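You operate a simulated robot arm through the tools that you are given. There is no shell and no other tool. Be economical: measure what you need, move in short steps, check, and stop when the job is done.

Carry out the task below with a simulated two-armed robot. There is one attempt and no reset: what you move stays moved.

JOB
Stack the carton marked "Pads" from the top of the steel table on top of the carton marked "Bush". Pick up the grey hose with one hand, pass it to the other hand and put it on the boot lid. Fetch the teal vent cap and set it on the top of the blue cart. Fetch the carton that says "Seal" from the top of the tyre table and set it on top of the silver housing. Fetch the purple block and set it on the mirror glass. Put the yellow funnel on the top of the wooden table away on the top of the blue cart. Do these in any order. Set down upright: teal vent cap, carton, purple block.
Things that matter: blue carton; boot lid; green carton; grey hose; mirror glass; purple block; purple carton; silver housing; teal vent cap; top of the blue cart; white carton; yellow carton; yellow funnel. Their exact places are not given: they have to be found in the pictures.

It is judged by the outcome, as a careful person would: the job done as asked, and still so three seconds after it is handed in. It fails if anything else is knocked over, pushed out of place, dropped, spilled or broken. A push-on lid holds only when it is set on centred and level and pressed home; a screw cap is set on level and turned clockwise until tight.

ROBOT AND FRAMES
Two 6-joint arms with two-finger parallel grippers on one trunk, on a base that drives. Base frame: it is fixed to the floor where the robot stands at the start and does not move with it; the origin is under the middle of the robot, x ahead of it, y to its left, z up; the surface under the hand at the start is at about z = 90. Lengths are in cm, angles in degrees, forces in N, time in s.
The left shoulder is at the start at [-7.7, 17.7, 83.2], the right one opposite. With the tool pointing down near the work surface each hand reaches from about 10 to 70 cm from the robot's upright axis, wherever it stands, measured 20 degrees to its own side. Places, roughly: blue carton, purple carton, yellow carton [75, -25, 100]; boot lid [-350, 490, 100]; green carton, white carton [275, 350, 50]; grey hose (4x5x10 cm) [40, 520, 80]; mirror glass (15x9x1 cm) [290, -110, 30]; purple block (8x5x5 cm) [150, 210, 80]; silver housing (17x9x5 cm) [290, 360, 50]; teal vent cap (4x4x6 cm) [50, 460, 80]; top of the blue cart [210, 490, 80]; yellow funnel (10x10x10 cm) [80, 170, 90]. Payload 1.57 kg a hand.
Tool frame (each hand has its own): the origin (TCP) lies between the finger pads and is the grasp point; the fingertips stand 3 cm ahead of it; z points along the fingers, y is the line along which they close. Largest opening 8 cm; finger width 1.7, thickness 1.2; the body of the gripper, 4 by 8.2 cm, starts 8 cm behind the TCP.
Orientation is that of the tool frame in the base frame, as [roll, pitch, yaw] about the fixed x, y, z axes, in that order (R = Rz(yaw) Ry(pitch) Rx(roll)). With the fingers straight down and closing along the base's y, the tool's x points along the base's -x, its y along +y and its z along -z.

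CONTROLS
- The arms move only by the tool arm_command. It takes "left_steps", "right_steps" or both (then of equal length, played together; a hand with none holds still); each is one flat list of numbers, 7 for each row, row after row: the turn, a rotation vector about the base's x, y, z in degrees, then the shift along the base's x, y, z in m, then the gripper command, from -1 (fully open) to 1 (shut), values between in proportion. In form: [ax, ay, az, dx, dy, dz, grip, ax, ay, az, dx, dy, dz, grip, ...]. A call has 1 to 8 rows; each row shifts and turns the commanded pose from where the row before left it. A row lasts 0.2 s, in which the tool goes at most 5 cm and 8.6 degrees; a call with a longer step from one row to the next is refused whole, and so is a gripper value outside its range. A pose out of reach is approached as far as the arm can. The call stops where the force on the tool passes 40 N (or 10 N more than at its start, if that is more) or the arm is blocked; 0.2 s more then pass. Each finger travels about 7.2 cm/s and halts on what it meets, pressing with about 36 N; the grip force reading is that of the motor and also rises with nothing between the fingers. The clock runs only during rows and for 0.2 s after the last one: add rows that do not move to give the fingers time. It gives the time, the measured TCP pose, the force on the tool (base axes), the opening and the grip force at its end, in the units of the frame above (readings bear some noise), with the torque about the TCP (base axes, N m) and any sound that the robot's microphone picked up, and new pictures: "views" is both (left out), scene, wrist or none (wrist: the cameras of the hands that moved).
- Cameras (640 x 400 px; columns grow to the right, rows downward): "scene" is now at [4.14, -2.74, 157.11]; the picture's right is [-0.31, -0.95, 0.00], its down [-0.56, 0.18, -0.80] and it looks along [0.76, -0.25, -0.59] (base axes); focal length 287 px, centre (320, 200). "left" rides on the left gripper at [7.2, 0.7, -12.2] in its tool frame; the picture's right is [-0.09, 1.00, 0.00], its down [-0.84, -0.08, -0.54] and it looks along [-0.54, -0.05, 0.84] (tool axes); focal length 238 px, centre (320, 200). "right" rides on the right gripper at [7.2, -0.7, -12.2] in its tool frame; the picture's right is [0.09, 1.00, 0.00], its down [-0.84, 0.08, -0.54] and it looks along [-0.54, 0.05, 0.84] (tool axes); focal length 238 px, centre (320, 200).
- lift_body(by): slides the trunk up (or, below 0, down) by that many cm; the arms and the scene camera ride with it, the base frame stays. It gives what a move gives, with no picture.
- drive_base(legs): drives the robot by 1 to 6 legs, each [ahead, left, turn to the left] in cm, cm and degrees, along the robot's own axes; the way and the turn of a leg run together, so that a leg with both is an arc; at most 150 cm and 180 degrees a leg. The arms and the cameras ride along, it lands a little off, and it stops where it bumps. It gives what a move gives, and a new picture of the scene camera.
- turn_head(pan, tilt): turns the head with the scene camera to pan (to the left, within 143 degrees either way) and tilt (down, from -29 to 69), counted from straight ahead of the robot. It gives what a move gives, and a new picture of the scene camera.
- pixel_to_xyz(camera, pixels): for up to 12 pixels [column, row] of the newest picture of that camera ("zoom" is the newest enlarged one), the place [x, y, z] in the base frame of the surface seen there, good to about 0.2 cm. The clock stands still meanwhile.
- enlarge(camera, box): a new picture of the part [left, top, right, bottom] of that camera's present view, enlarged. The clock stands still meanwhile.
- hand_in(): hands the job in; it is judged then, once.

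Work in short steps. Measure before you move; look again where a grasp or a placing could have gone wrong, and mend it. You have 131 turns and 260 pictures in all, those below and enlarged ones among them. Open the grippers and draw the arms clear of the work before you hand the job in, unless the task says otherwise; then end with one line.

The tools are called as a command line: name --argument value ..., lists and objects as JSON in quotes. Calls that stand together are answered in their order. arm_command: Moves the arms, as the interface text tells. Its arguments: {"type":"object","properties":{"left_steps":{"type":"array","items":{"type":"number"}},"right_steps":{"type":"array","items":{"type":"number"}},"views":{"type":"string","enum":["both","scene","wrist","none"]}},"required":[]} The other tools are called the same way: lift_body (by) slides the trunk up or down; drive_base (legs) drives the base; turn_head (pan, tilt) turns the head that bears the scene camera; pixel_to_xyz (camera, pixels) gives the place of the surface under pixels of a picture; enlarge (camera, box) takes an enlarged picture of a part of a camera's view; hand_in () hands the job in.

At the start:

```text
clock: 0.0
left_tool_pos: [41.29, 3.05, 123.45]
left_ee_rot: [-180.0, 0.0, 180.0]
left_wrist_force: [-0.4, -0.3, -0.5]
left_torque: [0.0, -0.01, 0.03]
left_grip_width: 7.98
left_gripper_force: 0.1
right_tool_pos: [34.85, -44.93, 128.04]
right_ee_rot: [179.9, -0.1, -180.0]
right_wrist_force: [0.5, -0.4, -0.5]
right_torque: [0.04, -0.02, 0.01]
right_grip_width: 8.0
right_gripper_force: 0.0
trunk travel left (down, up): [-27.5, 5.3]
robot x, y, heading: [0.13, -0.24, -0.1]
head pan, tilt: [-18.0, 36.4]
```

scene: 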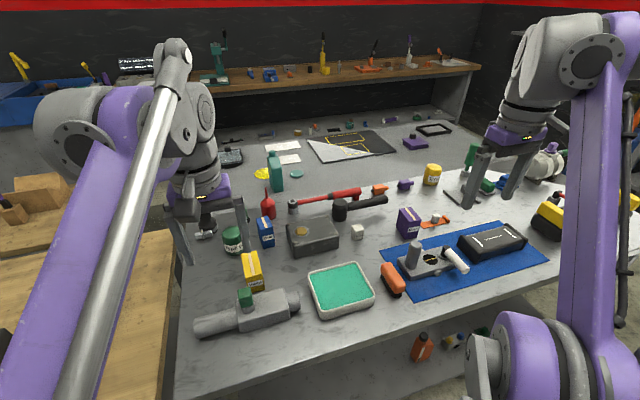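
right: 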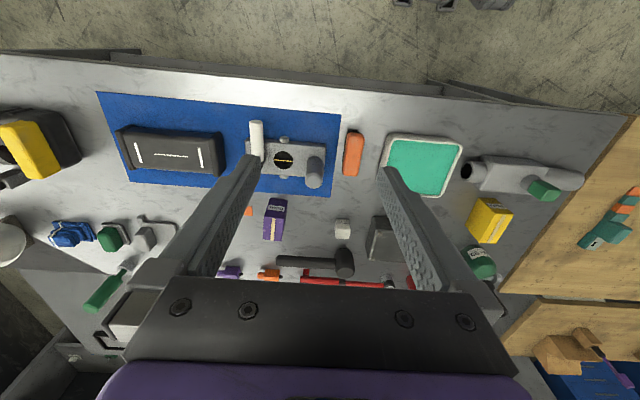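
left: 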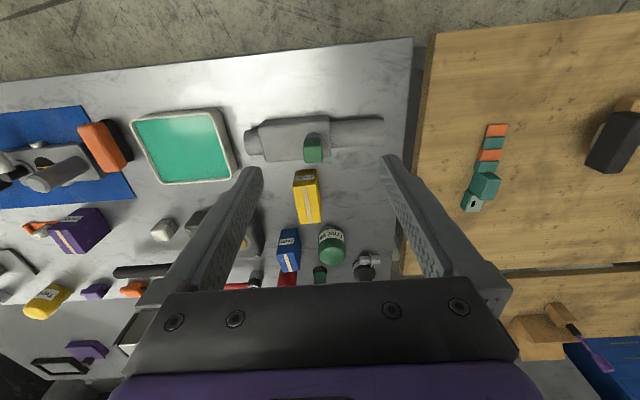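

The cartons on the steel table are at about (253,270) yellow, (265,232) blue and (408,222) purple. I enlarge both areas to read the labels.

enlarge --camera "scene" --box '[180, 180, 340, 300]'

enlarge --camera "scene" --box '[340, 170, 500, 290]'

pixel_to_xyz --camera "scene" --pixels '[[253, 270], [250, 254], [265, 232], [264, 220], [408, 222], [407, 210], [300, 270], [240, 285]]'

enlarge --camera "left" --box '[260, 150, 360, 280]'

```text
3.33 times, centred on (260, 240) of scene
```

zoom: 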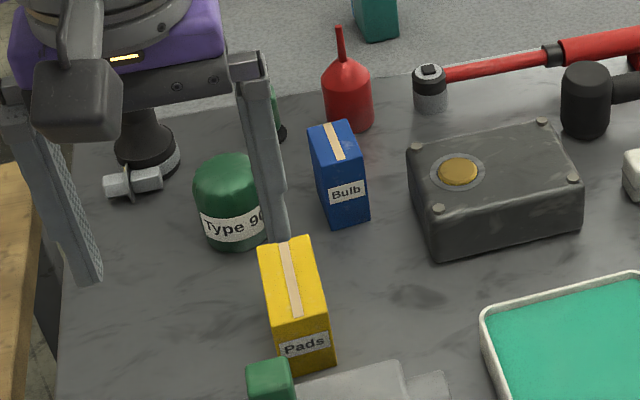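

```text
3.33 times, centred on (420, 230) of scene
```

zoom: 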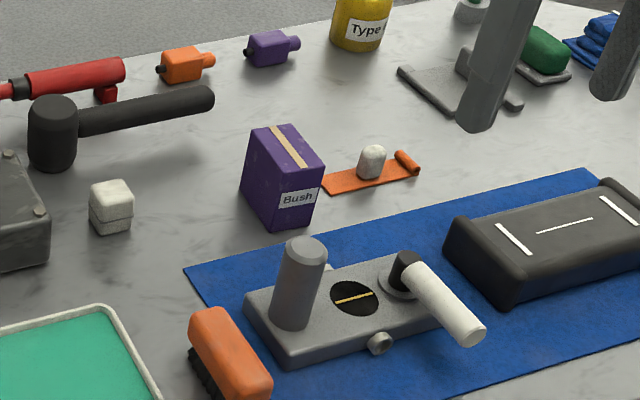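

```text
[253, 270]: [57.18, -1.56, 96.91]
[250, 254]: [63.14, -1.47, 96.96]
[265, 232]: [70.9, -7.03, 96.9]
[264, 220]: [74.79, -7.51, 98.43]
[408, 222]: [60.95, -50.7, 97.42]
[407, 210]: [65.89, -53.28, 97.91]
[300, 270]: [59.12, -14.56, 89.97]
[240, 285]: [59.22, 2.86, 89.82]
```

```text
3.08 times, centred on (310, 215) of left
```

zoom: 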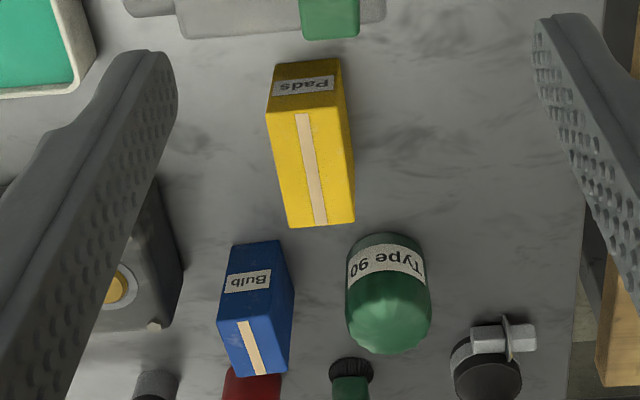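

Yellow is "Pads" and purple is "Bush". I measure the top-face corners of yellow in the left zoom, and table/purple points in the scene.

pixel_to_xyz --camera "zoom" --pixels '[[272, 113], [331, 107], [318, 220], [292, 222], [350, 215], [311, 165], [345, 160], [310, 270], [390, 120], [262, 265]]'

pixel_to_xyz --camera "scene" --pixels '[[401, 211], [409, 208], [420, 218], [412, 221], [404, 215], [415, 230]]'

enlarge --camera "right" --box '[240, 180, 320, 260]'

```text
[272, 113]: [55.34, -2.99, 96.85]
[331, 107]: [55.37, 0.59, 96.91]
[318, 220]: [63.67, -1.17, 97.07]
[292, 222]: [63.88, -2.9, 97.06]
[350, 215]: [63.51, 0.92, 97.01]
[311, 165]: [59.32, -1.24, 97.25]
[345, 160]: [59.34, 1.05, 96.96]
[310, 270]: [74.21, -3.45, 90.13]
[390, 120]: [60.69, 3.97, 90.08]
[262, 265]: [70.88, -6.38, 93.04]
```

```text
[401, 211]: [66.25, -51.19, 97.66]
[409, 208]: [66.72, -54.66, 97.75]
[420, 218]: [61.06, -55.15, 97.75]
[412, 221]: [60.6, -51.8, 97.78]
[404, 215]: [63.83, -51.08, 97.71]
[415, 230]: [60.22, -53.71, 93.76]
```

```text
5.00 times, centred on (280, 220) of right
```

zoom: 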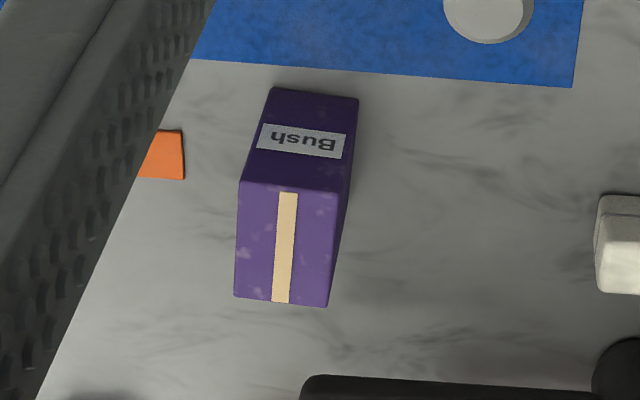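

pixel_to_xyz --camera "zoom" --pixels '[[243, 184], [335, 195], [237, 292], [325, 303], [287, 245], [345, 105]]'

```text
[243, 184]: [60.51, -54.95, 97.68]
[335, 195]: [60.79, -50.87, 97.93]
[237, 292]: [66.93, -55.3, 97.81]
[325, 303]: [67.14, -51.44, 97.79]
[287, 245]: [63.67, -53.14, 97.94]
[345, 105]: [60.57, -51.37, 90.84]
```

Yellow centre is about (59.6,-1.1), top 97; purple centre is about (63.85,-53.15), top 97.8, yaw -4°. I check where the table's front edge lies before choosing how to stand.

pixel_to_xyz --camera "left" --pixels '[[100, 75], [250, 56], [400, 42], [410, 100], [430, 60], [530, 60], [180, 30], [490, 130], [480, 180], [610, 150]]'

turn_head --pan 0 --tilt 69

```text
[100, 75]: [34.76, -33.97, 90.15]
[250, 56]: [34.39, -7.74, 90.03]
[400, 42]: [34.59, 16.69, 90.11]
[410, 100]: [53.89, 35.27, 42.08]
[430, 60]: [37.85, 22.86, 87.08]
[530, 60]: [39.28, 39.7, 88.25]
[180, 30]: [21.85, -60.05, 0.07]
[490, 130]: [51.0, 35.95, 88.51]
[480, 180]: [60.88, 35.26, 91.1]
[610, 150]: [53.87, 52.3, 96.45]
```

```text
clock: 1.0
left_tool_pos: [41.36, 2.99, 123.33]
left_ee_rot: [180.0, 0.0, -179.9]
left_wrist_force: [0.0, 0.1, -0.1]
left_torque: [0.01, 0.02, 0.01]
left_grip_width: 8.0
left_gripper_force: 0.1
right_tool_pos: [34.97, -45.05, 128.12]
right_ee_rot: [180.0, 0.0, -180.0]
right_wrist_force: [1.1, 0.4, -0.4]
right_torque: [0.0, 0.01, 0.02]
right_grip_width: 8.02
right_gripper_force: 0.1
trunk travel left (down, up): [-27.5, 5.3]
robot x, y, heading: [0.17, 0.08, -0.0]
head pan, tilt: [0.0, 68.8]
```

scene: 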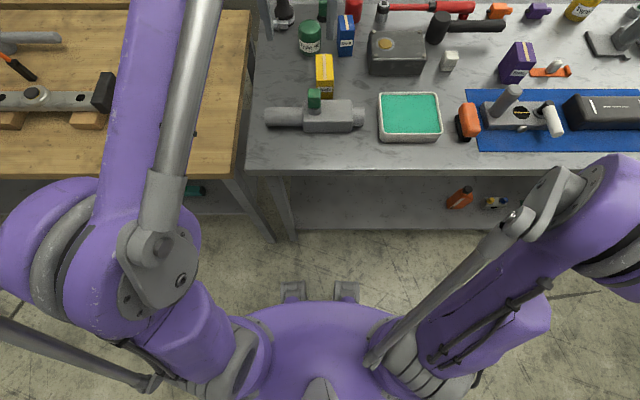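

Left hand at (41.36,2.99,123.3). The table edge is at x=34.5, so there is room. I move the open left hand above the yellow carton to z≈105.

arm_command --left_steps '[0, 0, 0, 0.0304, -0.0068, -0.02, -1, 0, 0, 0, 0.0304, -0.0068, -0.02, -1, 0, 0, 0, 0.0304, -0.0068, -0.03, -1, 0, 0, 0, 0.0304, -0.0068, -0.03, -1, 0, 0, 0, 0.0304, -0.0068, -0.04, -1, 0, 0, 0, 0.0304, -0.0068, -0.04, -1, 0, 0, 0, 0, 0, 0, -1]' --views "wrist"

```text
refused: row 5 steps farther than a row can; nothing moved
```

The step was slightly too long; I even out the rows.

arm_command --left_steps '[0, 0, 0, 0.0304, -0.0068, -0.03, -1, 0, 0, 0, 0.0304, -0.0068, -0.03, -1, 0, 0, 0, 0.0304, -0.0068, -0.03, -1, 0, 0, 0, 0.0304, -0.0068, -0.03, -1, 0, 0, 0, 0.0304, -0.0068, -0.03, -1, 0, 0, 0, 0.0304, -0.0068, -0.03, -1, 0, 0, 0, 0, 0, 0, -1]' --views "wrist"

```text
clock: 2.6
left_tool_pos: [59.41, -0.95, 105.41]
left_ee_rot: [180.0, 0.0, -180.0]
left_wrist_force: [-0.3, 1.0, 0.5]
left_torque: [0.01, -0.03, -0.04]
left_grip_width: 8.01
left_gripper_force: 0.1
right_tool_pos: [34.79, -45.0, 128.08]
right_ee_rot: [180.0, 0.0, 180.0]
right_wrist_force: [-0.4, 0.0, -0.1]
right_torque: [-0.01, 0.01, 0.02]
right_grip_width: 8.02
right_gripper_force: 0.0
trunk travel left (down, up): [-27.5, 5.3]
robot x, y, heading: [0.06, -0.07, -0.0]
head pan, tilt: [0.0, 68.8]
```

left: 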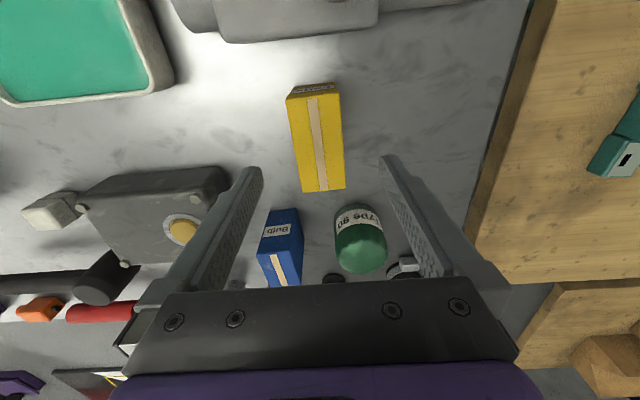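

Aligned over the carton. I descend 10.9 cm and close.

arm_command --left_steps '[0, 0, 0, 0.0005, -0.001, -0.036, -1, 0, 0, 0, 0.0005, 0, -0.036, -1, 0, 0, 0, 0.0005, 0, -0.037, -1, 0, 0, 0, 0, 0, 0, -1, 0, 0, 0, 0, 0, 0, 1, 0, 0, 0, 0, 0, 0, 1, 0, 0, 0, 0, 0, 0, 1]' --views "wrist"

```text
clock: 4.2
left_tool_pos: [59.76, -1.36, 94.53]
left_ee_rot: [-180.0, 0.0, 179.9]
left_wrist_force: [-0.2, 0.9, -0.2]
left_torque: [0.07, -0.12, 0.08]
left_grip_width: 4.52
left_gripper_force: 35.4
right_tool_pos: [34.89, -45.0, 128.11]
right_ee_rot: [180.0, -0.1, -180.0]
right_wrist_force: [-1.2, 0.1, 0.4]
right_torque: [0.02, 0.01, -0.03]
right_grip_width: 8.0
right_gripper_force: 0.0
trunk travel left (down, up): [-27.5, 5.3]
robot x, y, heading: [-0.19, 0.32, 0.0]
head pan, tilt: [0.0, 68.8]
```

left: 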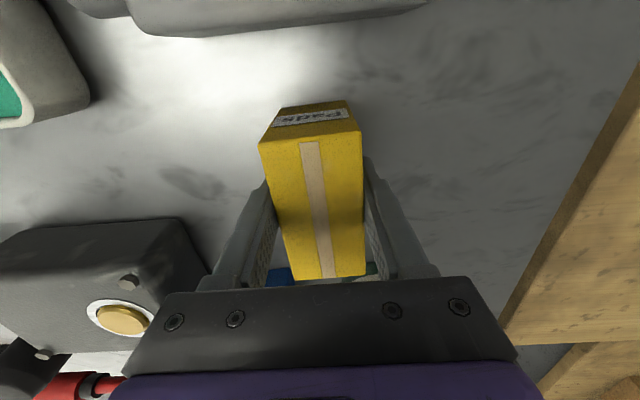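

Gripped at 4.5 cm width. I lift 22 cm.

arm_command --left_steps '[0, 0, 0, 0, 0, 0.02, 1, 0, 0, 0, 0, 0, 0.04, 1, 0, 0, 0, 0, 0, 0.04, 1, 0, 0, 0, 0, 0, 0.04, 1, 0, 0, 0, -0.02, 0, 0.04, 1, 0, 0, 0, -0.03, 0, 0.039, 1, 0, 0, 0, 0, 0, 0, 1]' --views "wrist"

drive_base --legs '[[0, -45, 0], [4, 0, 0]]'

```text
clock: 5.8
left_tool_pos: [54.27, -0.81, 115.88]
left_ee_rot: [-180.0, 0.0, -179.9]
left_wrist_force: [-0.5, 1.0, -4.4]
left_torque: [0.01, 0.01, 0.01]
left_grip_width: 4.52
left_gripper_force: 35.9
left hand out of reach, approached as far as the arm can: row 4
right_tool_pos: [35.16, -45.06, 128.02]
right_ee_rot: [-179.9, 0.0, -179.9]
right_wrist_force: [0.0, -0.1, -0.6]
right_torque: [0.03, 0.03, -0.01]
right_grip_width: 7.99
right_gripper_force: 0.0
trunk travel left (down, up): [-27.5, 5.3]
robot x, y, heading: [-0.02, -0.13, 0.0]
head pan, tilt: [0.0, 68.8]
```

left: 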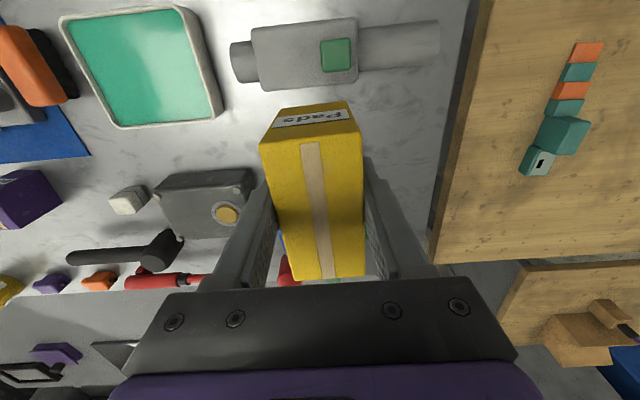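

```text
clock: 10.8
left_tool_pos: [57.91, -47.02, 115.95]
left_ee_rot: [-179.9, 0.0, 179.7]
left_wrist_force: [-0.7, 0.1, -4.8]
left_torque: [-0.01, 0.04, 0.0]
left_grip_width: 4.52
left_gripper_force: 35.9
right_tool_pos: [38.59, -90.97, 128.15]
right_ee_rot: [180.0, 0.0, 179.8]
right_wrist_force: [0.4, 0.0, -0.2]
right_torque: [0.0, -0.01, 0.01]
right_grip_width: 7.98
right_gripper_force: 0.1
trunk travel left (down, up): [-27.5, 5.3]
robot x, y, heading: [3.56, -45.49, -0.2]
head pan, tilt: [0.0, 68.8]
```

scene: 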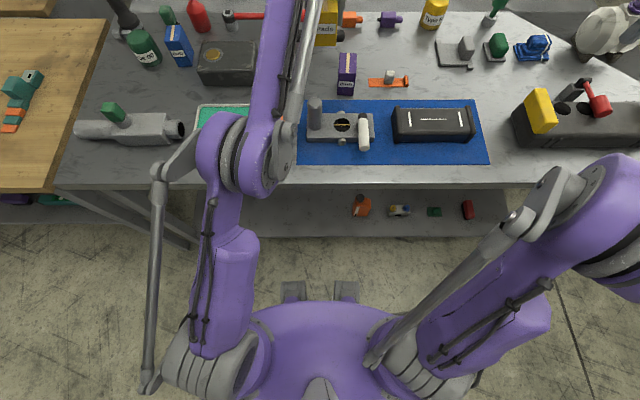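

The hand is at (57.9,-47.0,116) and the target is (64,-53.15). To gain reach I raise the trunk 5 cm and drive another 16 cm to the right, then look.

lift_body --by 5

drive_base --legs '[[0, -16, 0]]'

arm_command --left_steps '[0, 0, -2, 0, 0.01, 0, 1, 0, 0, -1.8, 0, 0, 0, 1]' --views "both"

```text
clock: 11.7
left_tool_pos: [58.09, -46.98, 120.76]
left_ee_rot: [180.0, 0.1, 179.7]
left_wrist_force: [-0.9, 0.5, -4.9]
left_torque: [0.0, -0.02, 0.03]
left_grip_width: 4.5
left_gripper_force: 36.1
right_tool_pos: [38.68, -91.01, 133.14]
right_ee_rot: [-180.0, 0.0, 179.8]
right_wrist_force: [-1.1, 0.2, 0.4]
right_torque: [0.0, -0.03, -0.01]
right_grip_width: 8.02
right_gripper_force: 0.0
trunk travel left (down, up): [-32.5, 0.3]
robot x, y, heading: [3.75, -46.03, -0.1]
head pan, tilt: [0.0, 68.8]
```

```text
clock: 13.8
left_tool_pos: [57.99, -62.85, 120.89]
left_ee_rot: [-180.0, 0.0, 179.7]
left_wrist_force: [1.0, 0.3, -4.2]
left_torque: [0.0, -0.01, 0.01]
left_grip_width: 4.48
left_gripper_force: 35.8
right_tool_pos: [38.65, -106.83, 133.14]
right_ee_rot: [179.9, 0.0, 179.8]
right_wrist_force: [0.6, 0.0, 0.0]
right_torque: [-0.03, 0.03, -0.03]
right_grip_width: 7.99
right_gripper_force: 0.1
trunk travel left (down, up): [-32.5, 0.3]
robot x, y, heading: [3.5, -62.22, -0.3]
head pan, tilt: [0.0, 68.8]
```

scene: 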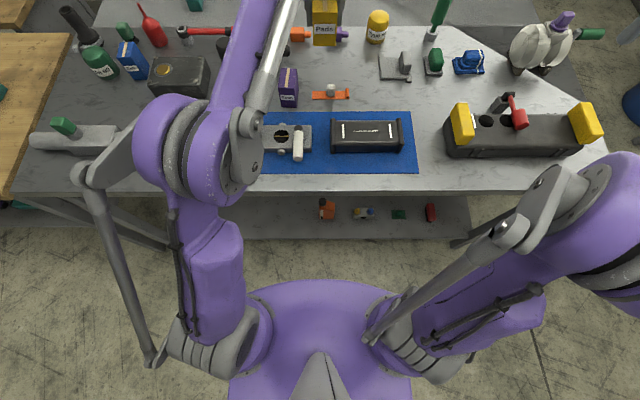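

```text
clock: 14.4
left_tool_pos: [58.02, -61.93, 121.04]
left_ee_rot: [180.0, 0.0, 175.9]
left_wrist_force: [-0.2, -0.3, -3.5]
left_torque: [0.04, 0.04, 0.0]
left_grip_width: 4.47
left_gripper_force: 36.1
right_tool_pos: [38.76, -106.94, 133.12]
right_ee_rot: [179.9, 0.0, 179.7]
right_wrist_force: [-0.5, -0.1, 0.0]
right_torque: [0.03, 0.01, -0.02]
right_grip_width: 8.01
right_gripper_force: 0.0
trunk travel left (down, up): [-32.5, 0.3]
robot x, y, heading: [3.61, -61.48, -0.3]
head pan, tilt: [0.0, 68.8]
```

scene: 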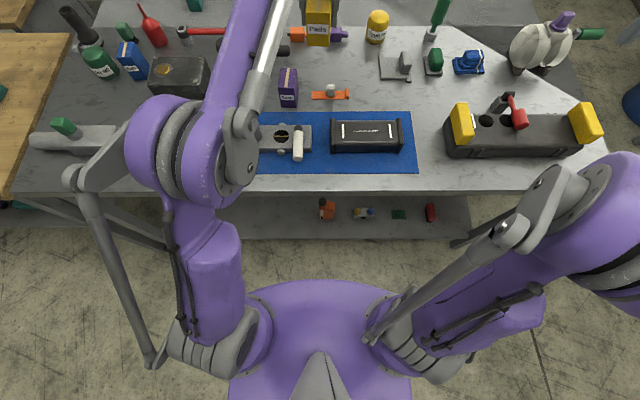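
left: 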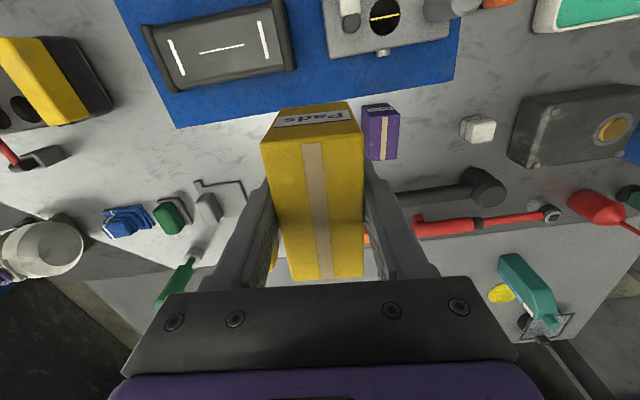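

Purple's top shows at (382,130) in the wrist view; I re-measure it from here before placing.

enlarge --camera "left" --box '[340, 90, 420, 170]'

pixel_to_xyz --camera "zoom" --pixels '[[315, 220], [450, 210], [330, 520], [460, 500], [360, 300]]'

```text
5.00 times, centred on (380, 130) of left
```

zoom: 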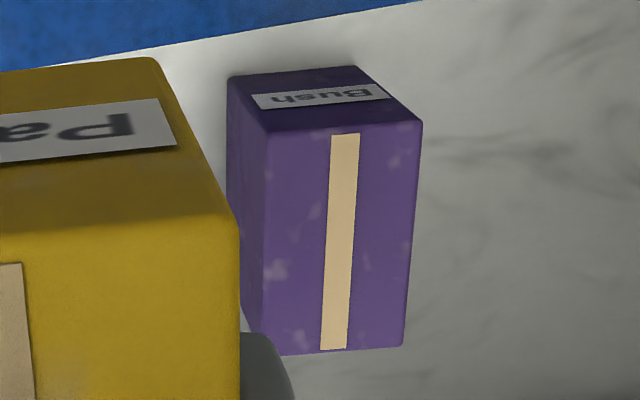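

```text
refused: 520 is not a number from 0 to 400
```

pixel_to_xyz --camera "zoom" --pixels '[[270, 138], [415, 128], [286, 347], [398, 340], [342, 240], [180, 250], [237, 235], [238, 380], [110, 235]]'

pixel_to_xyz --camera "left" --pixels '[[264, 152], [360, 138], [293, 275], [364, 272], [316, 210]]'

```text
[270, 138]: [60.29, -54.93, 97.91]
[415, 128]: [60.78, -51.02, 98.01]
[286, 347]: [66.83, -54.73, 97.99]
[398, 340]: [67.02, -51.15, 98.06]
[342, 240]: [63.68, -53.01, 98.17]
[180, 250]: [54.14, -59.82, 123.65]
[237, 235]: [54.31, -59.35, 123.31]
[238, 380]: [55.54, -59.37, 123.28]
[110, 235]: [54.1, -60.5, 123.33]
```

```text
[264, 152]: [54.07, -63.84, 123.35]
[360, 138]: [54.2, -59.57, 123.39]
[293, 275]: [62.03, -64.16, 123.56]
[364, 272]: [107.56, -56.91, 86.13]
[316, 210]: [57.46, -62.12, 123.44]
```

Purple centre (63.8,-53.0), top 98.0. I move over it and lower to about 1 cm above.

arm_command --left_steps '[0, 0, 0, 0.0142, 0.0223, -0.01, 1, 0, 0, 0, 0.0142, 0.0223, -0.02, 1, 0, 0, 0, 0.0142, 0.0223, -0.025, 1, 0, 0, 0, 0.0142, 0.0223, -0.025, 1, 0, 0, 0, 0, 0, -0.04, 1, 0, 0, 0, 0, 0, -0.03, 1, 0, 0, 0, 0, 0, -0.02, 1, 0, 0, 0, 0, 0, 0, 1]' --views "both"

```text
clock: 16.2
left_tool_pos: [63.55, -52.92, 103.86]
left_ee_rot: [179.9, 0.0, 176.0]
left_wrist_force: [-0.6, 1.0, -5.0]
left_torque: [-0.01, -0.03, 0.01]
left_grip_width: 4.46
left_gripper_force: 36.0
right_tool_pos: [38.67, -106.92, 133.13]
right_ee_rot: [180.0, 0.0, 179.8]
right_wrist_force: [-0.3, 0.3, 0.1]
right_torque: [0.0, 0.0, 0.03]
right_grip_width: 8.0
right_gripper_force: 0.1
trunk travel left (down, up): [-32.5, 0.3]
robot x, y, heading: [3.77, -61.73, -0.2]
head pan, tilt: [0.0, 68.8]
```

scene: 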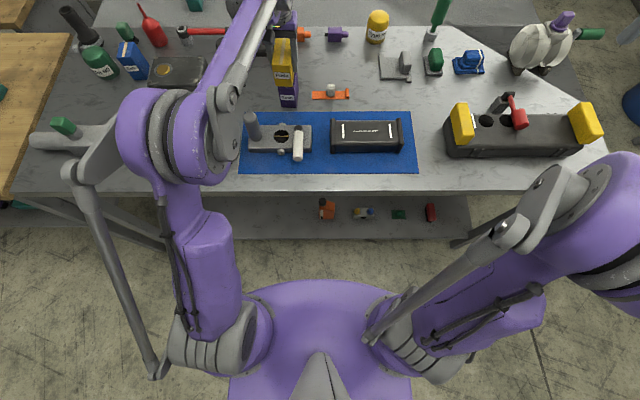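
left: 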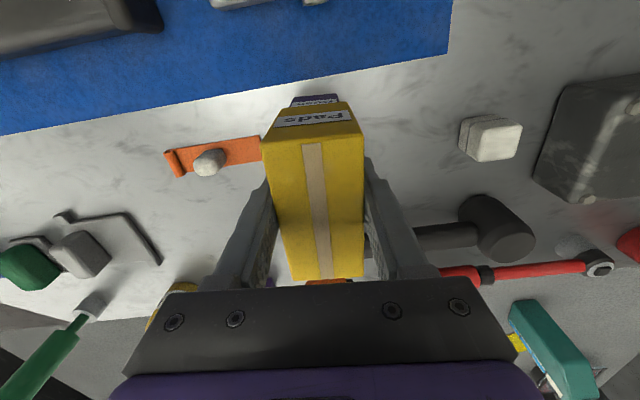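

Aligned. I lower in small steps until contact.

arm_command --left_steps '[0, 0, 0, 0.001, 0, -0.005, 1, 0, 0, 0, 0, 0, -0.004, 1, 0, 0, 0, 0, 0, -0.003, 1, 0, 0, 0, 0, 0, 0, 1]' --views "scene"

enlarge --camera "scene" --box '[240, 20, 340, 120]'

```text
clock: 17.2
left_tool_pos: [63.79, -52.89, 102.8]
left_ee_rot: [180.0, 0.1, 175.9]
left_wrist_force: [0.0, -0.6, -4.9]
left_torque: [-0.03, 0.04, -0.02]
left_grip_width: 4.47
left_gripper_force: 36.0
right_tool_pos: [38.59, -106.88, 133.09]
right_ee_rot: [180.0, 0.0, 179.6]
right_wrist_force: [0.4, 0.4, -0.3]
right_torque: [0.0, -0.04, -0.01]
right_grip_width: 7.99
right_gripper_force: 0.0
trunk travel left (down, up): [-32.5, 0.3]
robot x, y, heading: [4.02, -61.39, -0.5]
head pan, tilt: [0.0, 68.8]
```

scene: 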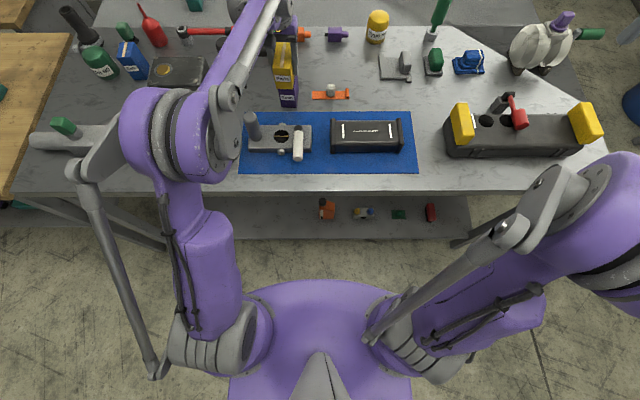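

```text
4.00 times, centred on (290, 70) of scene
```

zoom: 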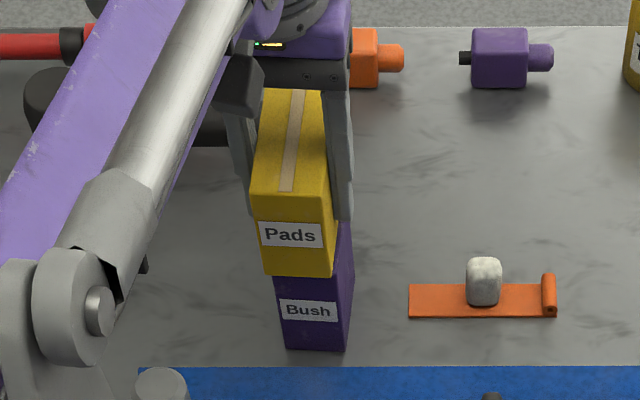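

No contact yet (force still -4.9 N). I lower by 2 mm steps a little more.

arm_command --left_steps '[0, 0, 0, 0, 0, -0.002, 1, 0, 0, 0, 0, 0, -0.002, 1, 0, 0, 0, 0, 0, 0, 1]' --views "none"

```text
clock: 18.0
left_tool_pos: [63.77, -52.76, 102.41]
left_ee_rot: [-180.0, 0.3, 176.0]
left_wrist_force: [7.7, 0.1, 23.2]
left_torque: [-0.04, -0.13, 0.03]
left_grip_width: 4.48
left_gripper_force: 36.0
right_tool_pos: [38.54, -107.02, 133.22]
right_ee_rot: [-179.9, 0.1, 179.7]
right_wrist_force: [0.4, -0.2, 0.8]
right_torque: [0.0, 0.01, 0.02]
right_grip_width: 7.99
right_gripper_force: 0.1
trunk travel left (down, up): [-32.5, 0.3]
robot x, y, heading: [3.6, -62.2, -0.1]
head pan, tilt: [0.0, 68.8]
```

Contact made. I raise 1.5 mm to relieve, open the gripper and draw straight up.

arm_command --left_steps '[0, 0, 0, 0, 0, 0.0015, 1, 0, 0, 0, 0, 0, 0, -0.3, 0, 0, 0, 0, 0, 0, -0.5, 0, 0, 0, 0, 0, 0, -0.6, 0, 0, 0, 0, 0, 0.03, -0.6, 0, 0, 0, 0, 0, 0.04, -0.6, 0, 0, 0, -0.03, 0, 0.04, -0.6, 0, 0, 0, -0.04, 0, 0.02, -1]' --views "both"

```text
clock: 19.8
left_tool_pos: [56.56, -53.21, 115.67]
left_ee_rot: [-180.0, 0.1, 175.9]
left_wrist_force: [0.6, -0.2, 0.3]
left_torque: [0.02, -0.03, 0.01]
left_grip_width: 8.01
left_gripper_force: 0.1
right_tool_pos: [38.38, -106.81, 133.19]
right_ee_rot: [179.9, 0.0, 179.7]
right_wrist_force: [-0.2, 0.7, 0.0]
right_torque: [0.06, -0.04, 0.01]
right_grip_width: 7.98
right_gripper_force: 0.1
trunk travel left (down, up): [-32.5, 0.3]
robot x, y, heading: [4.37, -61.57, 0.1]
head pan, tilt: [0.0, 68.8]
```

scene: 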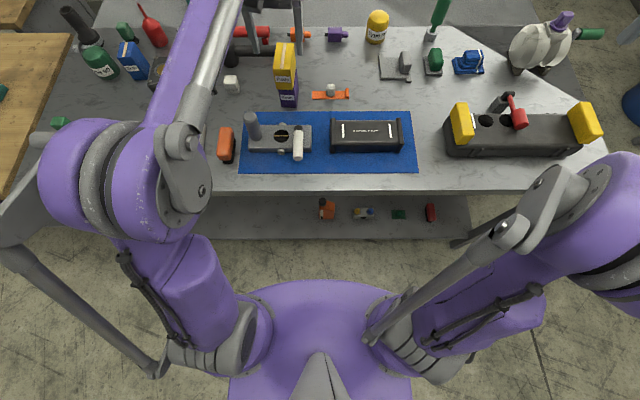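
left: 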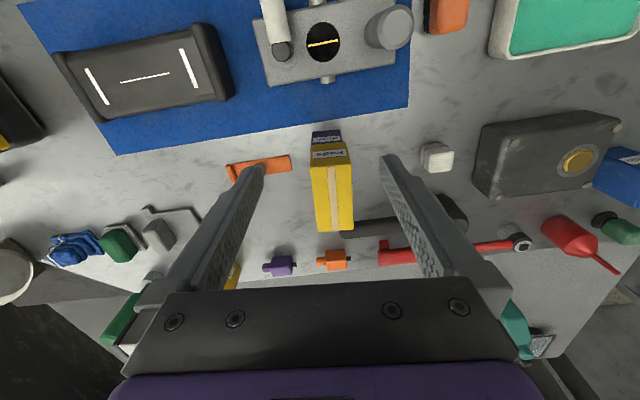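

Stack is standing. Now I survey the hall: back away from the table and look left with a shallow tilt.

drive_base --legs '[[-60, 0, 0]]'

turn_head --pan 70 --tilt 15

turn_head --pan 0 --tilt 15

turn_head --pan 140 --tilt 15

turn_head --pan -75 --tilt 15

```text
clock: 23.1
left_tool_pos: [-2.35, -52.81, 115.5]
left_ee_rot: [179.9, 0.0, 176.2]
left_wrist_force: [-0.4, 0.3, -0.6]
left_torque: [0.03, 0.0, -0.01]
left_grip_width: 7.99
left_gripper_force: 0.0
right_tool_pos: [-20.19, -106.56, 133.17]
right_ee_rot: [-180.0, 0.0, 180.0]
right_wrist_force: [-0.4, 0.4, -0.4]
right_torque: [0.0, -0.05, 0.02]
right_grip_width: 8.02
right_gripper_force: 0.1
trunk travel left (down, up): [-32.5, 0.3]
robot x, y, heading: [-54.86, -61.52, 0.2]
head pan, tilt: [0.0, 68.8]
```

scene: 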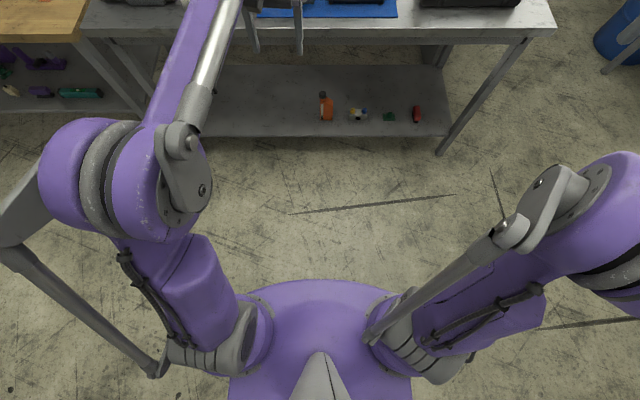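

```text
clock: 24.5
left_tool_pos: [-2.44, -52.97, 115.52]
left_ee_rot: [180.0, 0.0, 176.1]
left_wrist_force: [-0.5, 0.1, -0.5]
left_torque: [0.01, 0.0, -0.01]
left_grip_width: 7.99
left_gripper_force: 0.0
right_tool_pos: [-20.17, -106.75, 133.08]
right_ee_rot: [-179.9, 0.0, 180.0]
right_wrist_force: [-0.3, 0.2, -0.5]
right_torque: [0.0, -0.01, -0.03]
right_grip_width: 8.02
right_gripper_force: 0.0
trunk travel left (down, up): [-32.5, 0.3]
robot x, y, heading: [-55.25, -61.61, 0.1]
head pan, tilt: [70.0, 15.0]
```

scene: 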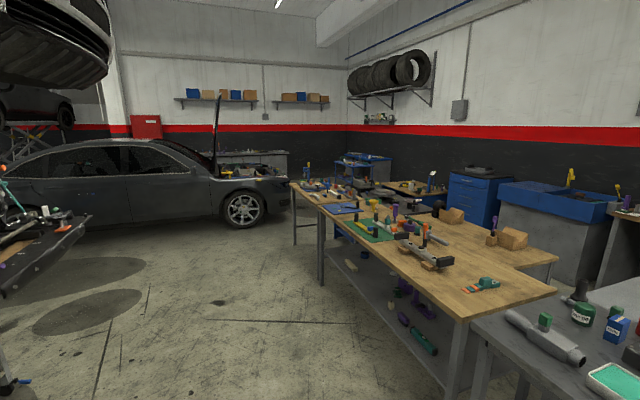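

```text
clock: 25.9
left_tool_pos: [-2.27, -52.7, 115.54]
left_ee_rot: [179.9, -0.1, 176.2]
left_wrist_force: [-1.0, -0.2, -0.2]
left_torque: [0.01, -0.02, 0.04]
left_grip_width: 7.99
left_gripper_force: 0.1
right_tool_pos: [-20.17, -106.63, 133.09]
right_ee_rot: [-180.0, 0.1, 179.9]
right_wrist_force: [0.7, -0.1, 0.2]
right_torque: [0.01, -0.01, -0.01]
right_grip_width: 8.01
right_gripper_force: 0.1
trunk travel left (down, up): [-32.5, 0.3]
robot x, y, heading: [-55.16, -61.52, 0.1]
head pan, tilt: [0.0, 15.0]
```

scene: 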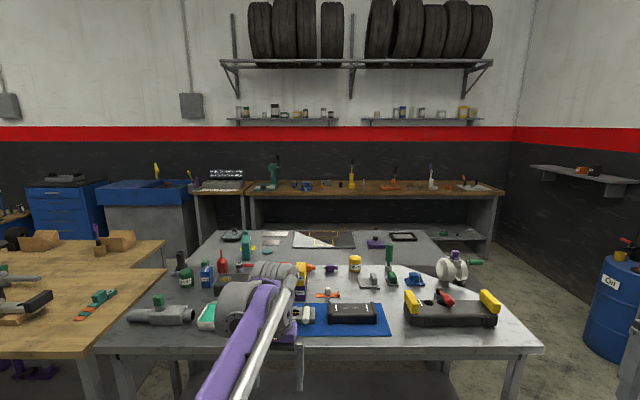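

```text
clock: 28.2
left_tool_pos: [-2.25, -52.89, 115.41]
left_ee_rot: [179.9, 0.1, 176.2]
left_wrist_force: [-0.1, -0.2, -0.2]
left_torque: [-0.01, 0.02, -0.01]
left_grip_width: 8.0
left_gripper_force: 0.0
right_tool_pos: [-20.26, -106.7, 133.1]
right_ee_rot: [179.9, 0.1, 179.9]
right_wrist_force: [0.0, 0.0, 1.0]
right_torque: [0.01, -0.01, 0.01]
right_grip_width: 8.01
right_gripper_force: 0.1
trunk travel left (down, up): [-32.5, 0.3]
robot x, y, heading: [-55.18, -61.48, 0.0]
head pan, tilt: [140.0, 15.0]
```

scene: 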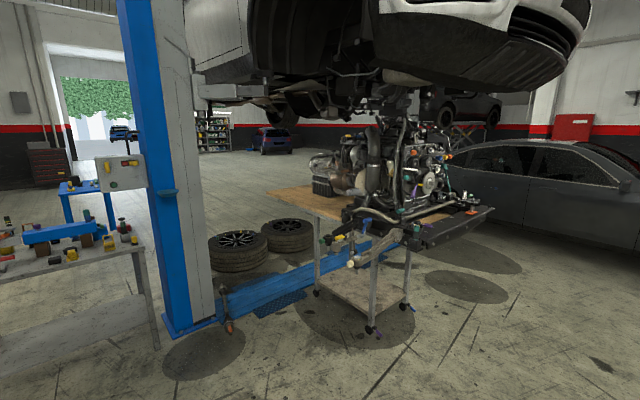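

```text
clock: 31.3
left_tool_pos: [-2.34, -52.87, 115.6]
left_ee_rot: [-179.9, -0.1, 176.2]
left_wrist_force: [0.2, 0.1, 0.1]
left_torque: [0.0, -0.03, 0.01]
left_grip_width: 8.01
left_gripper_force: 0.1
right_tool_pos: [-20.23, -106.57, 133.11]
right_ee_rot: [-180.0, 0.1, 180.0]
right_wrist_force: [-0.3, 0.2, -0.5]
right_torque: [0.03, -0.02, 0.01]
right_grip_width: 8.0
right_gripper_force: 0.1
trunk travel left (down, up): [-32.5, 0.3]
robot x, y, heading: [-55.58, -61.96, -0.0]
head pan, tilt: [-75.0, 15.0]
```

scene: 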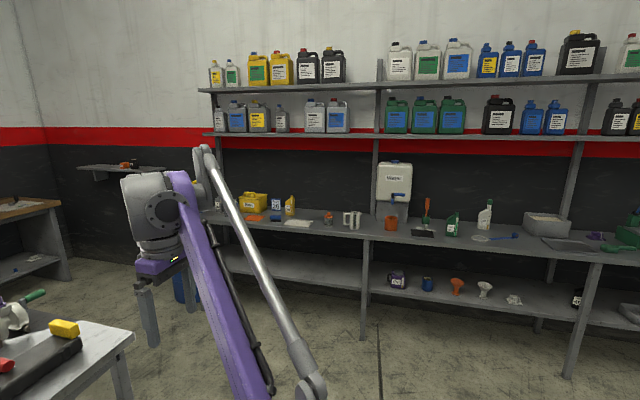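

The mirror glass seems to be on the low shelf of the back-wall bench. I take measuring views, first straight ahead.

turn_head --pan 0 --tilt 15

pixel_to_xyz --camera "scene" --pixels '[[535, 345], [460, 262], [200, 232], [445, 250], [440, 240], [495, 190], [450, 236], [500, 330], [580, 260], [100, 240], [540, 290], [490, 250]]'

enlarge --camera "scene" --box '[380, 160, 540, 260]'

turn_head --pan 60 --tilt 15

pixel_to_xyz --camera "scene" --pixels '[[120, 220], [200, 250], [235, 200], [320, 170], [400, 180], [300, 300], [150, 170], [260, 180], [330, 195], [440, 190]]'

```text
clock: 32.7
left_tool_pos: [-2.34, -52.86, 115.57]
left_ee_rot: [-180.0, -0.1, 176.2]
left_wrist_force: [-0.6, 0.0, 0.3]
left_torque: [0.02, -0.02, 0.02]
left_grip_width: 7.99
left_gripper_force: 0.1
right_tool_pos: [-20.12, -106.67, 133.2]
right_ee_rot: [179.9, 0.0, 179.9]
right_wrist_force: [0.6, -0.9, 0.6]
right_torque: [0.03, 0.04, -0.05]
right_grip_width: 8.0
right_gripper_force: 0.1
trunk travel left (down, up): [-32.5, 0.3]
robot x, y, heading: [-54.75, -61.77, 0.1]
head pan, tilt: [0.0, 15.0]
```

scene: 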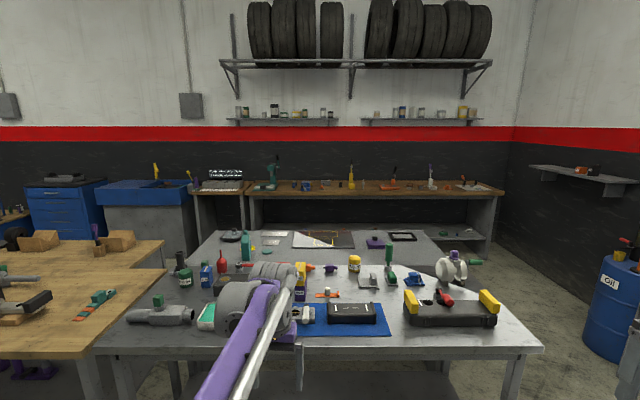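

```text
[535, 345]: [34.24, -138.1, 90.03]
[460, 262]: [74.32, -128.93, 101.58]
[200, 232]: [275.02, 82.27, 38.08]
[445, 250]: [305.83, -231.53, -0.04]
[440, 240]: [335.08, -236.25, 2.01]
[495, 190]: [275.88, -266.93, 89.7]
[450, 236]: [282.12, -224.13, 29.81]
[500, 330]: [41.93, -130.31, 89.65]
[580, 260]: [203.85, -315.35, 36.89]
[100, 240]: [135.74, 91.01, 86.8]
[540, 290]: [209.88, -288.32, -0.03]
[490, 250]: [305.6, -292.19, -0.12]
```

```text
4.00 times, centred on (460, 210) of scene
```

zoom: 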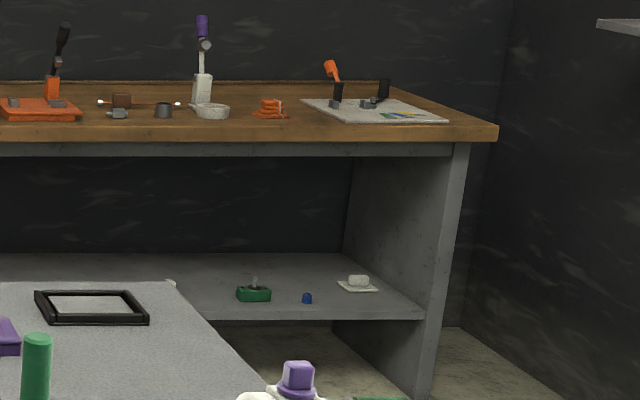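

```text
clock: 34.0
left_tool_pos: [-2.43, -52.9, 115.66]
left_ee_rot: [-180.0, 0.1, 176.3]
left_wrist_force: [0.4, -0.3, 1.0]
left_torque: [0.03, -0.02, 0.03]
left_grip_width: 7.99
left_gripper_force: 0.0
right_tool_pos: [-20.32, -106.62, 133.1]
right_ee_rot: [180.0, 0.0, 179.9]
right_wrist_force: [0.1, -1.0, 1.0]
right_torque: [0.02, -0.02, 0.01]
right_grip_width: 8.0
right_gripper_force: 0.0
trunk travel left (down, up): [-32.5, 0.3]
robot x, y, heading: [-55.09, -61.35, -0.2]
head pan, tilt: [60.0, 15.0]
```

scene: 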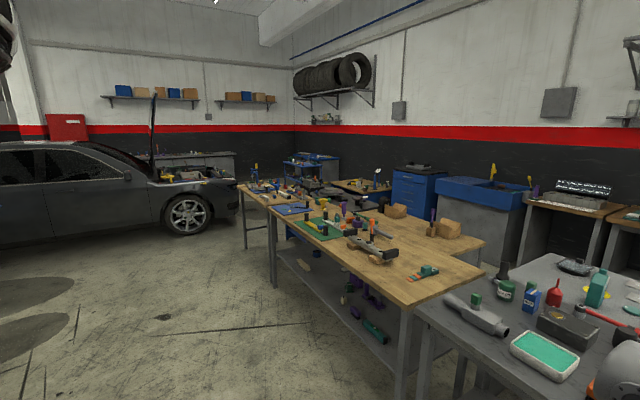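

```text
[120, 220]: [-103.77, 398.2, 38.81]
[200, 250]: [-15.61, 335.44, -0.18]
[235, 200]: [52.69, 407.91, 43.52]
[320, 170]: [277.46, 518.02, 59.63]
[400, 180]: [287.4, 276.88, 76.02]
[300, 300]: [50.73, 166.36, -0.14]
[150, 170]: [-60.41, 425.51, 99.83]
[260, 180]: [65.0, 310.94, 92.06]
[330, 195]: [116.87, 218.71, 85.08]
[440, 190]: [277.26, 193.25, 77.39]
```

Floor along x≈-55 is clear up to y≈300. I drive left to about y=165 to stand before the wooden table, and look ahead.

drive_base --legs '[[0, 120, 0], [0, 105, 0]]'

turn_head --pan -5 --tilt 25

```text
clock: 53.9
left_tool_pos: [-5.63, 172.23, 115.51]
left_ee_rot: [180.0, 0.0, 177.1]
left_wrist_force: [-0.4, 0.7, 0.7]
left_torque: [-0.03, -0.02, -0.01]
left_grip_width: 8.01
left_gripper_force: 0.1
right_tool_pos: [-22.66, 118.21, 133.03]
right_ee_rot: [180.0, -0.1, -179.2]
right_wrist_force: [0.3, -0.1, -0.3]
right_torque: [0.02, 0.01, -0.04]
right_grip_width: 7.98
right_gripper_force: 0.0
trunk travel left (down, up): [-32.5, 0.3]
robot x, y, heading: [-58.13, 162.58, 0.8]
head pan, tilt: [60.0, 15.0]
```

scene: 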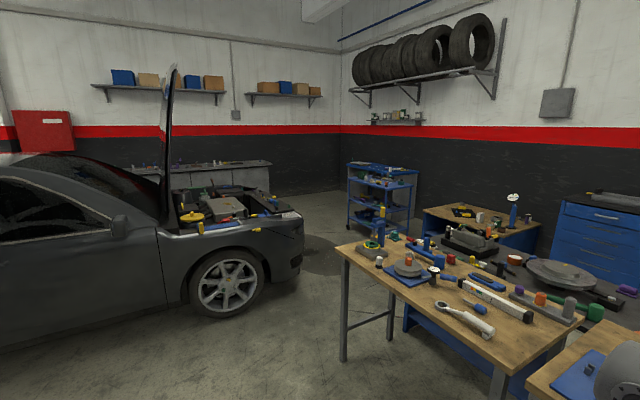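

```text
clock: 55.2
left_tool_pos: [-5.64, 172.35, 115.57]
left_ee_rot: [180.0, 0.0, 177.1]
left_wrist_force: [0.0, 0.3, 0.2]
left_torque: [-0.01, -0.01, 0.02]
left_grip_width: 7.99
left_gripper_force: 0.1
right_tool_pos: [-22.66, 118.23, 133.13]
right_ee_rot: [180.0, 0.0, -179.1]
right_wrist_force: [-0.2, 0.6, -0.6]
right_torque: [0.0, 0.01, 0.02]
right_grip_width: 7.98
right_gripper_force: 0.1
trunk travel left (down, up): [-32.5, 0.3]
robot x, y, heading: [-58.19, 162.75, 1.2]
head pan, tilt: [-5.0, 25.0]
```

scene: 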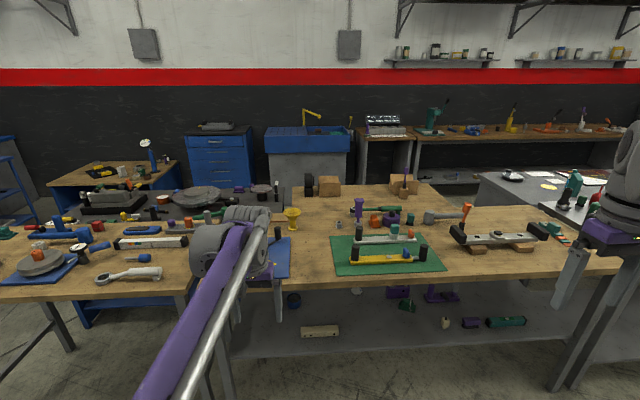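

A yellow funnel-like thing is at (292,218). I enlarge and measure.

enlarge --camera "scene" --box '[240, 180, 360, 280]'

pixel_to_xyz --camera "scene" --pixels '[[292, 212], [292, 220], [310, 240], [230, 188], [180, 195], [100, 170], [340, 280], [180, 285], [280, 278], [40, 265]]'

enlarge --camera "scene" --box '[100, 160, 300, 290]'

```text
4.00 times, centred on (300, 230) of scene
```

zoom: 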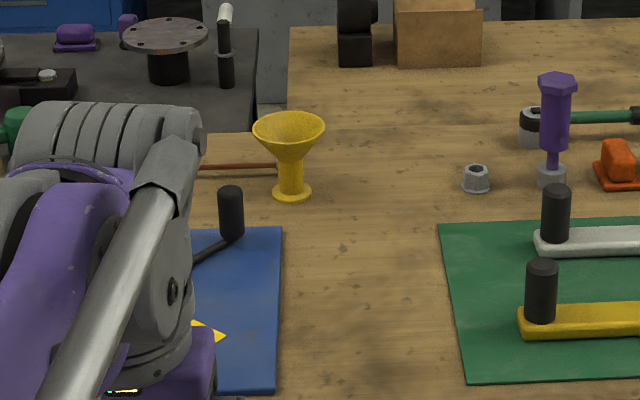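

```text
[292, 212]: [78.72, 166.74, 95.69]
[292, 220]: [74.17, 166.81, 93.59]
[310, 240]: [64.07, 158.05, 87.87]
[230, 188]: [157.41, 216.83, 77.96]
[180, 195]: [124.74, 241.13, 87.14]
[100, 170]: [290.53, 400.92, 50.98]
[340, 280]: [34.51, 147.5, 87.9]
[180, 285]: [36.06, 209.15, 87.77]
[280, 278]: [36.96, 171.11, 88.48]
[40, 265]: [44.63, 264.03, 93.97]
```

```text
3.08 times, centred on (200, 225) of scene
```

zoom: 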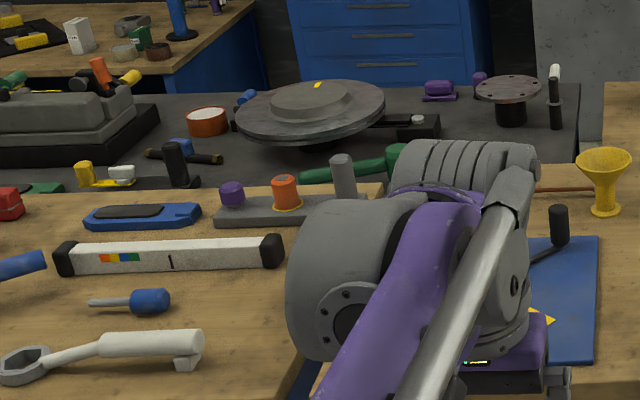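

Funnel stands at about (76,167), z 88–98; its stem must be gripped from the side. I drive up to the table and look closely.

drive_base --legs '[[55, -13, -1]]'

turn_head --pan 5 --tilt 40

```text
clock: 58.5
left_tool_pos: [50.07, 158.87, 115.57]
left_ee_rot: [-179.9, 0.0, 176.2]
left_wrist_force: [0.3, 0.4, 0.3]
left_torque: [0.02, -0.03, 0.03]
left_grip_width: 8.03
left_gripper_force: 0.1
right_tool_pos: [32.24, 105.14, 133.16]
right_ee_rot: [179.9, -0.1, 180.0]
right_wrist_force: [-0.7, -0.1, 0.9]
right_torque: [-0.03, 0.0, 0.01]
right_grip_width: 8.0
right_gripper_force: 0.1
trunk travel left (down, up): [-32.5, 0.3]
robot x, y, heading: [-2.7, 150.11, -0.3]
head pan, tilt: [-5.0, 25.0]
```

scene: 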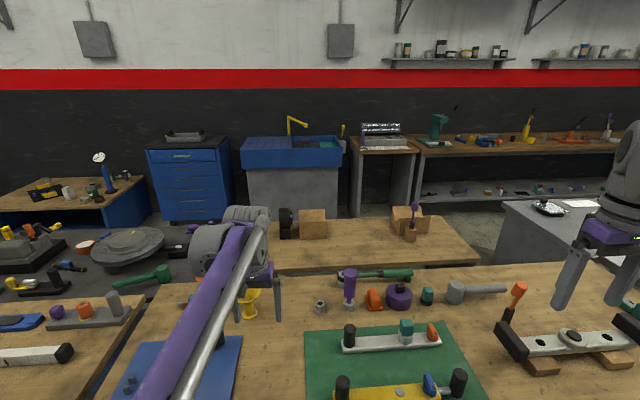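

```text
clock: 59.3
left_tool_pos: [50.05, 158.95, 115.53]
left_ee_rot: [-180.0, 0.0, 176.2]
left_wrist_force: [0.0, 0.2, 0.1]
left_torque: [0.0, 0.01, 0.0]
left_grip_width: 8.01
left_gripper_force: 0.1
right_tool_pos: [32.38, 105.05, 133.06]
right_ee_rot: [-179.9, 0.0, 179.9]
right_wrist_force: [-0.3, 0.0, 0.2]
right_torque: [0.04, -0.01, -0.02]
right_grip_width: 8.0
right_gripper_force: 0.0
trunk travel left (down, up): [-32.5, 0.3]
robot x, y, heading: [-2.71, 150.21, 0.1]
head pan, tilt: [5.0, 40.0]
```

scene: 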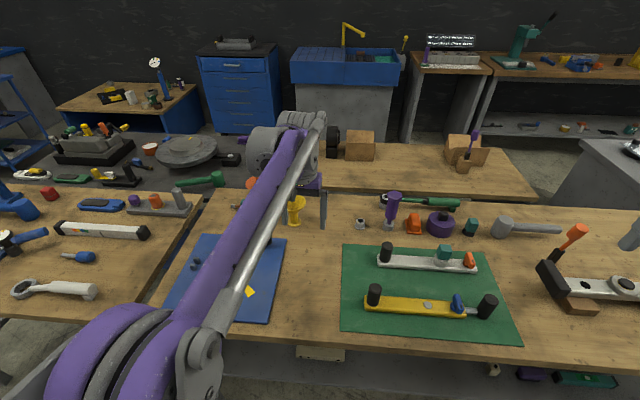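

I level the yaw and tilt the left tool up by 58° about y (fingers pointing forward, 32° below horizontal), then view.

arm_command --left_steps '[0, 0, 3.8, 0, 0.01, 0, -1, 0, -8.3, 0, 0, 0.01, 0, -1, 0, -8.3, 0, 0, 0.02, 0, -1, 0, -8.3, 0, 0, 0.02, 0, -1, 0, -8.3, 0, 0, 0.02, 0, -1, 0, -8.3, 0, 0, 0, 0, -1, 0, -8.3, 0, 0, 0, 0, -1, 0, -8.2, 0, 0, 0, 0, -1]' --views "both"

```text
clock: 61.1
left_tool_pos: [50.04, 166.95, 115.55]
left_ee_rot: [-179.9, 58.1, -179.9]
left_wrist_force: [-0.5, 0.2, -0.5]
left_torque: [0.02, -0.01, -0.02]
left_grip_width: 8.01
left_gripper_force: 0.2
right_tool_pos: [32.28, 105.12, 133.17]
right_ee_rot: [179.9, -0.1, -179.9]
right_wrist_force: [0.3, 0.6, -0.6]
right_torque: [-0.02, -0.03, 0.01]
right_grip_width: 7.99
right_gripper_force: 0.1
trunk travel left (down, up): [-32.5, 0.3]
robot x, y, heading: [-2.57, 149.82, -0.0]
head pan, tilt: [5.0, 40.0]
```

scene: 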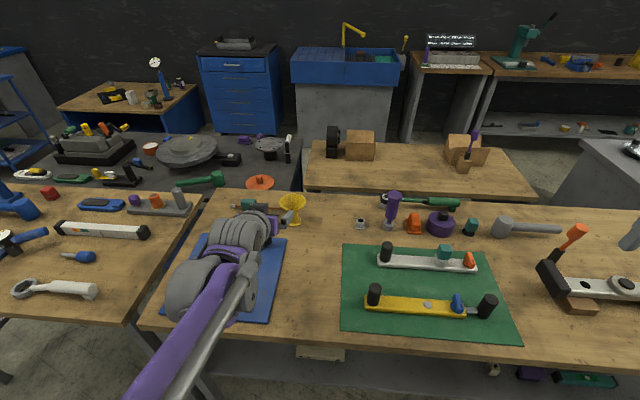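
left: 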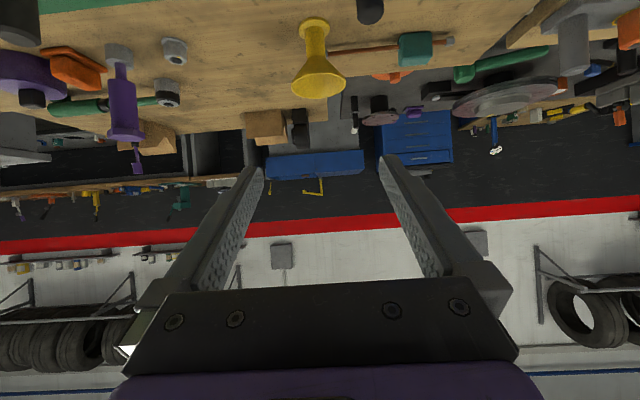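

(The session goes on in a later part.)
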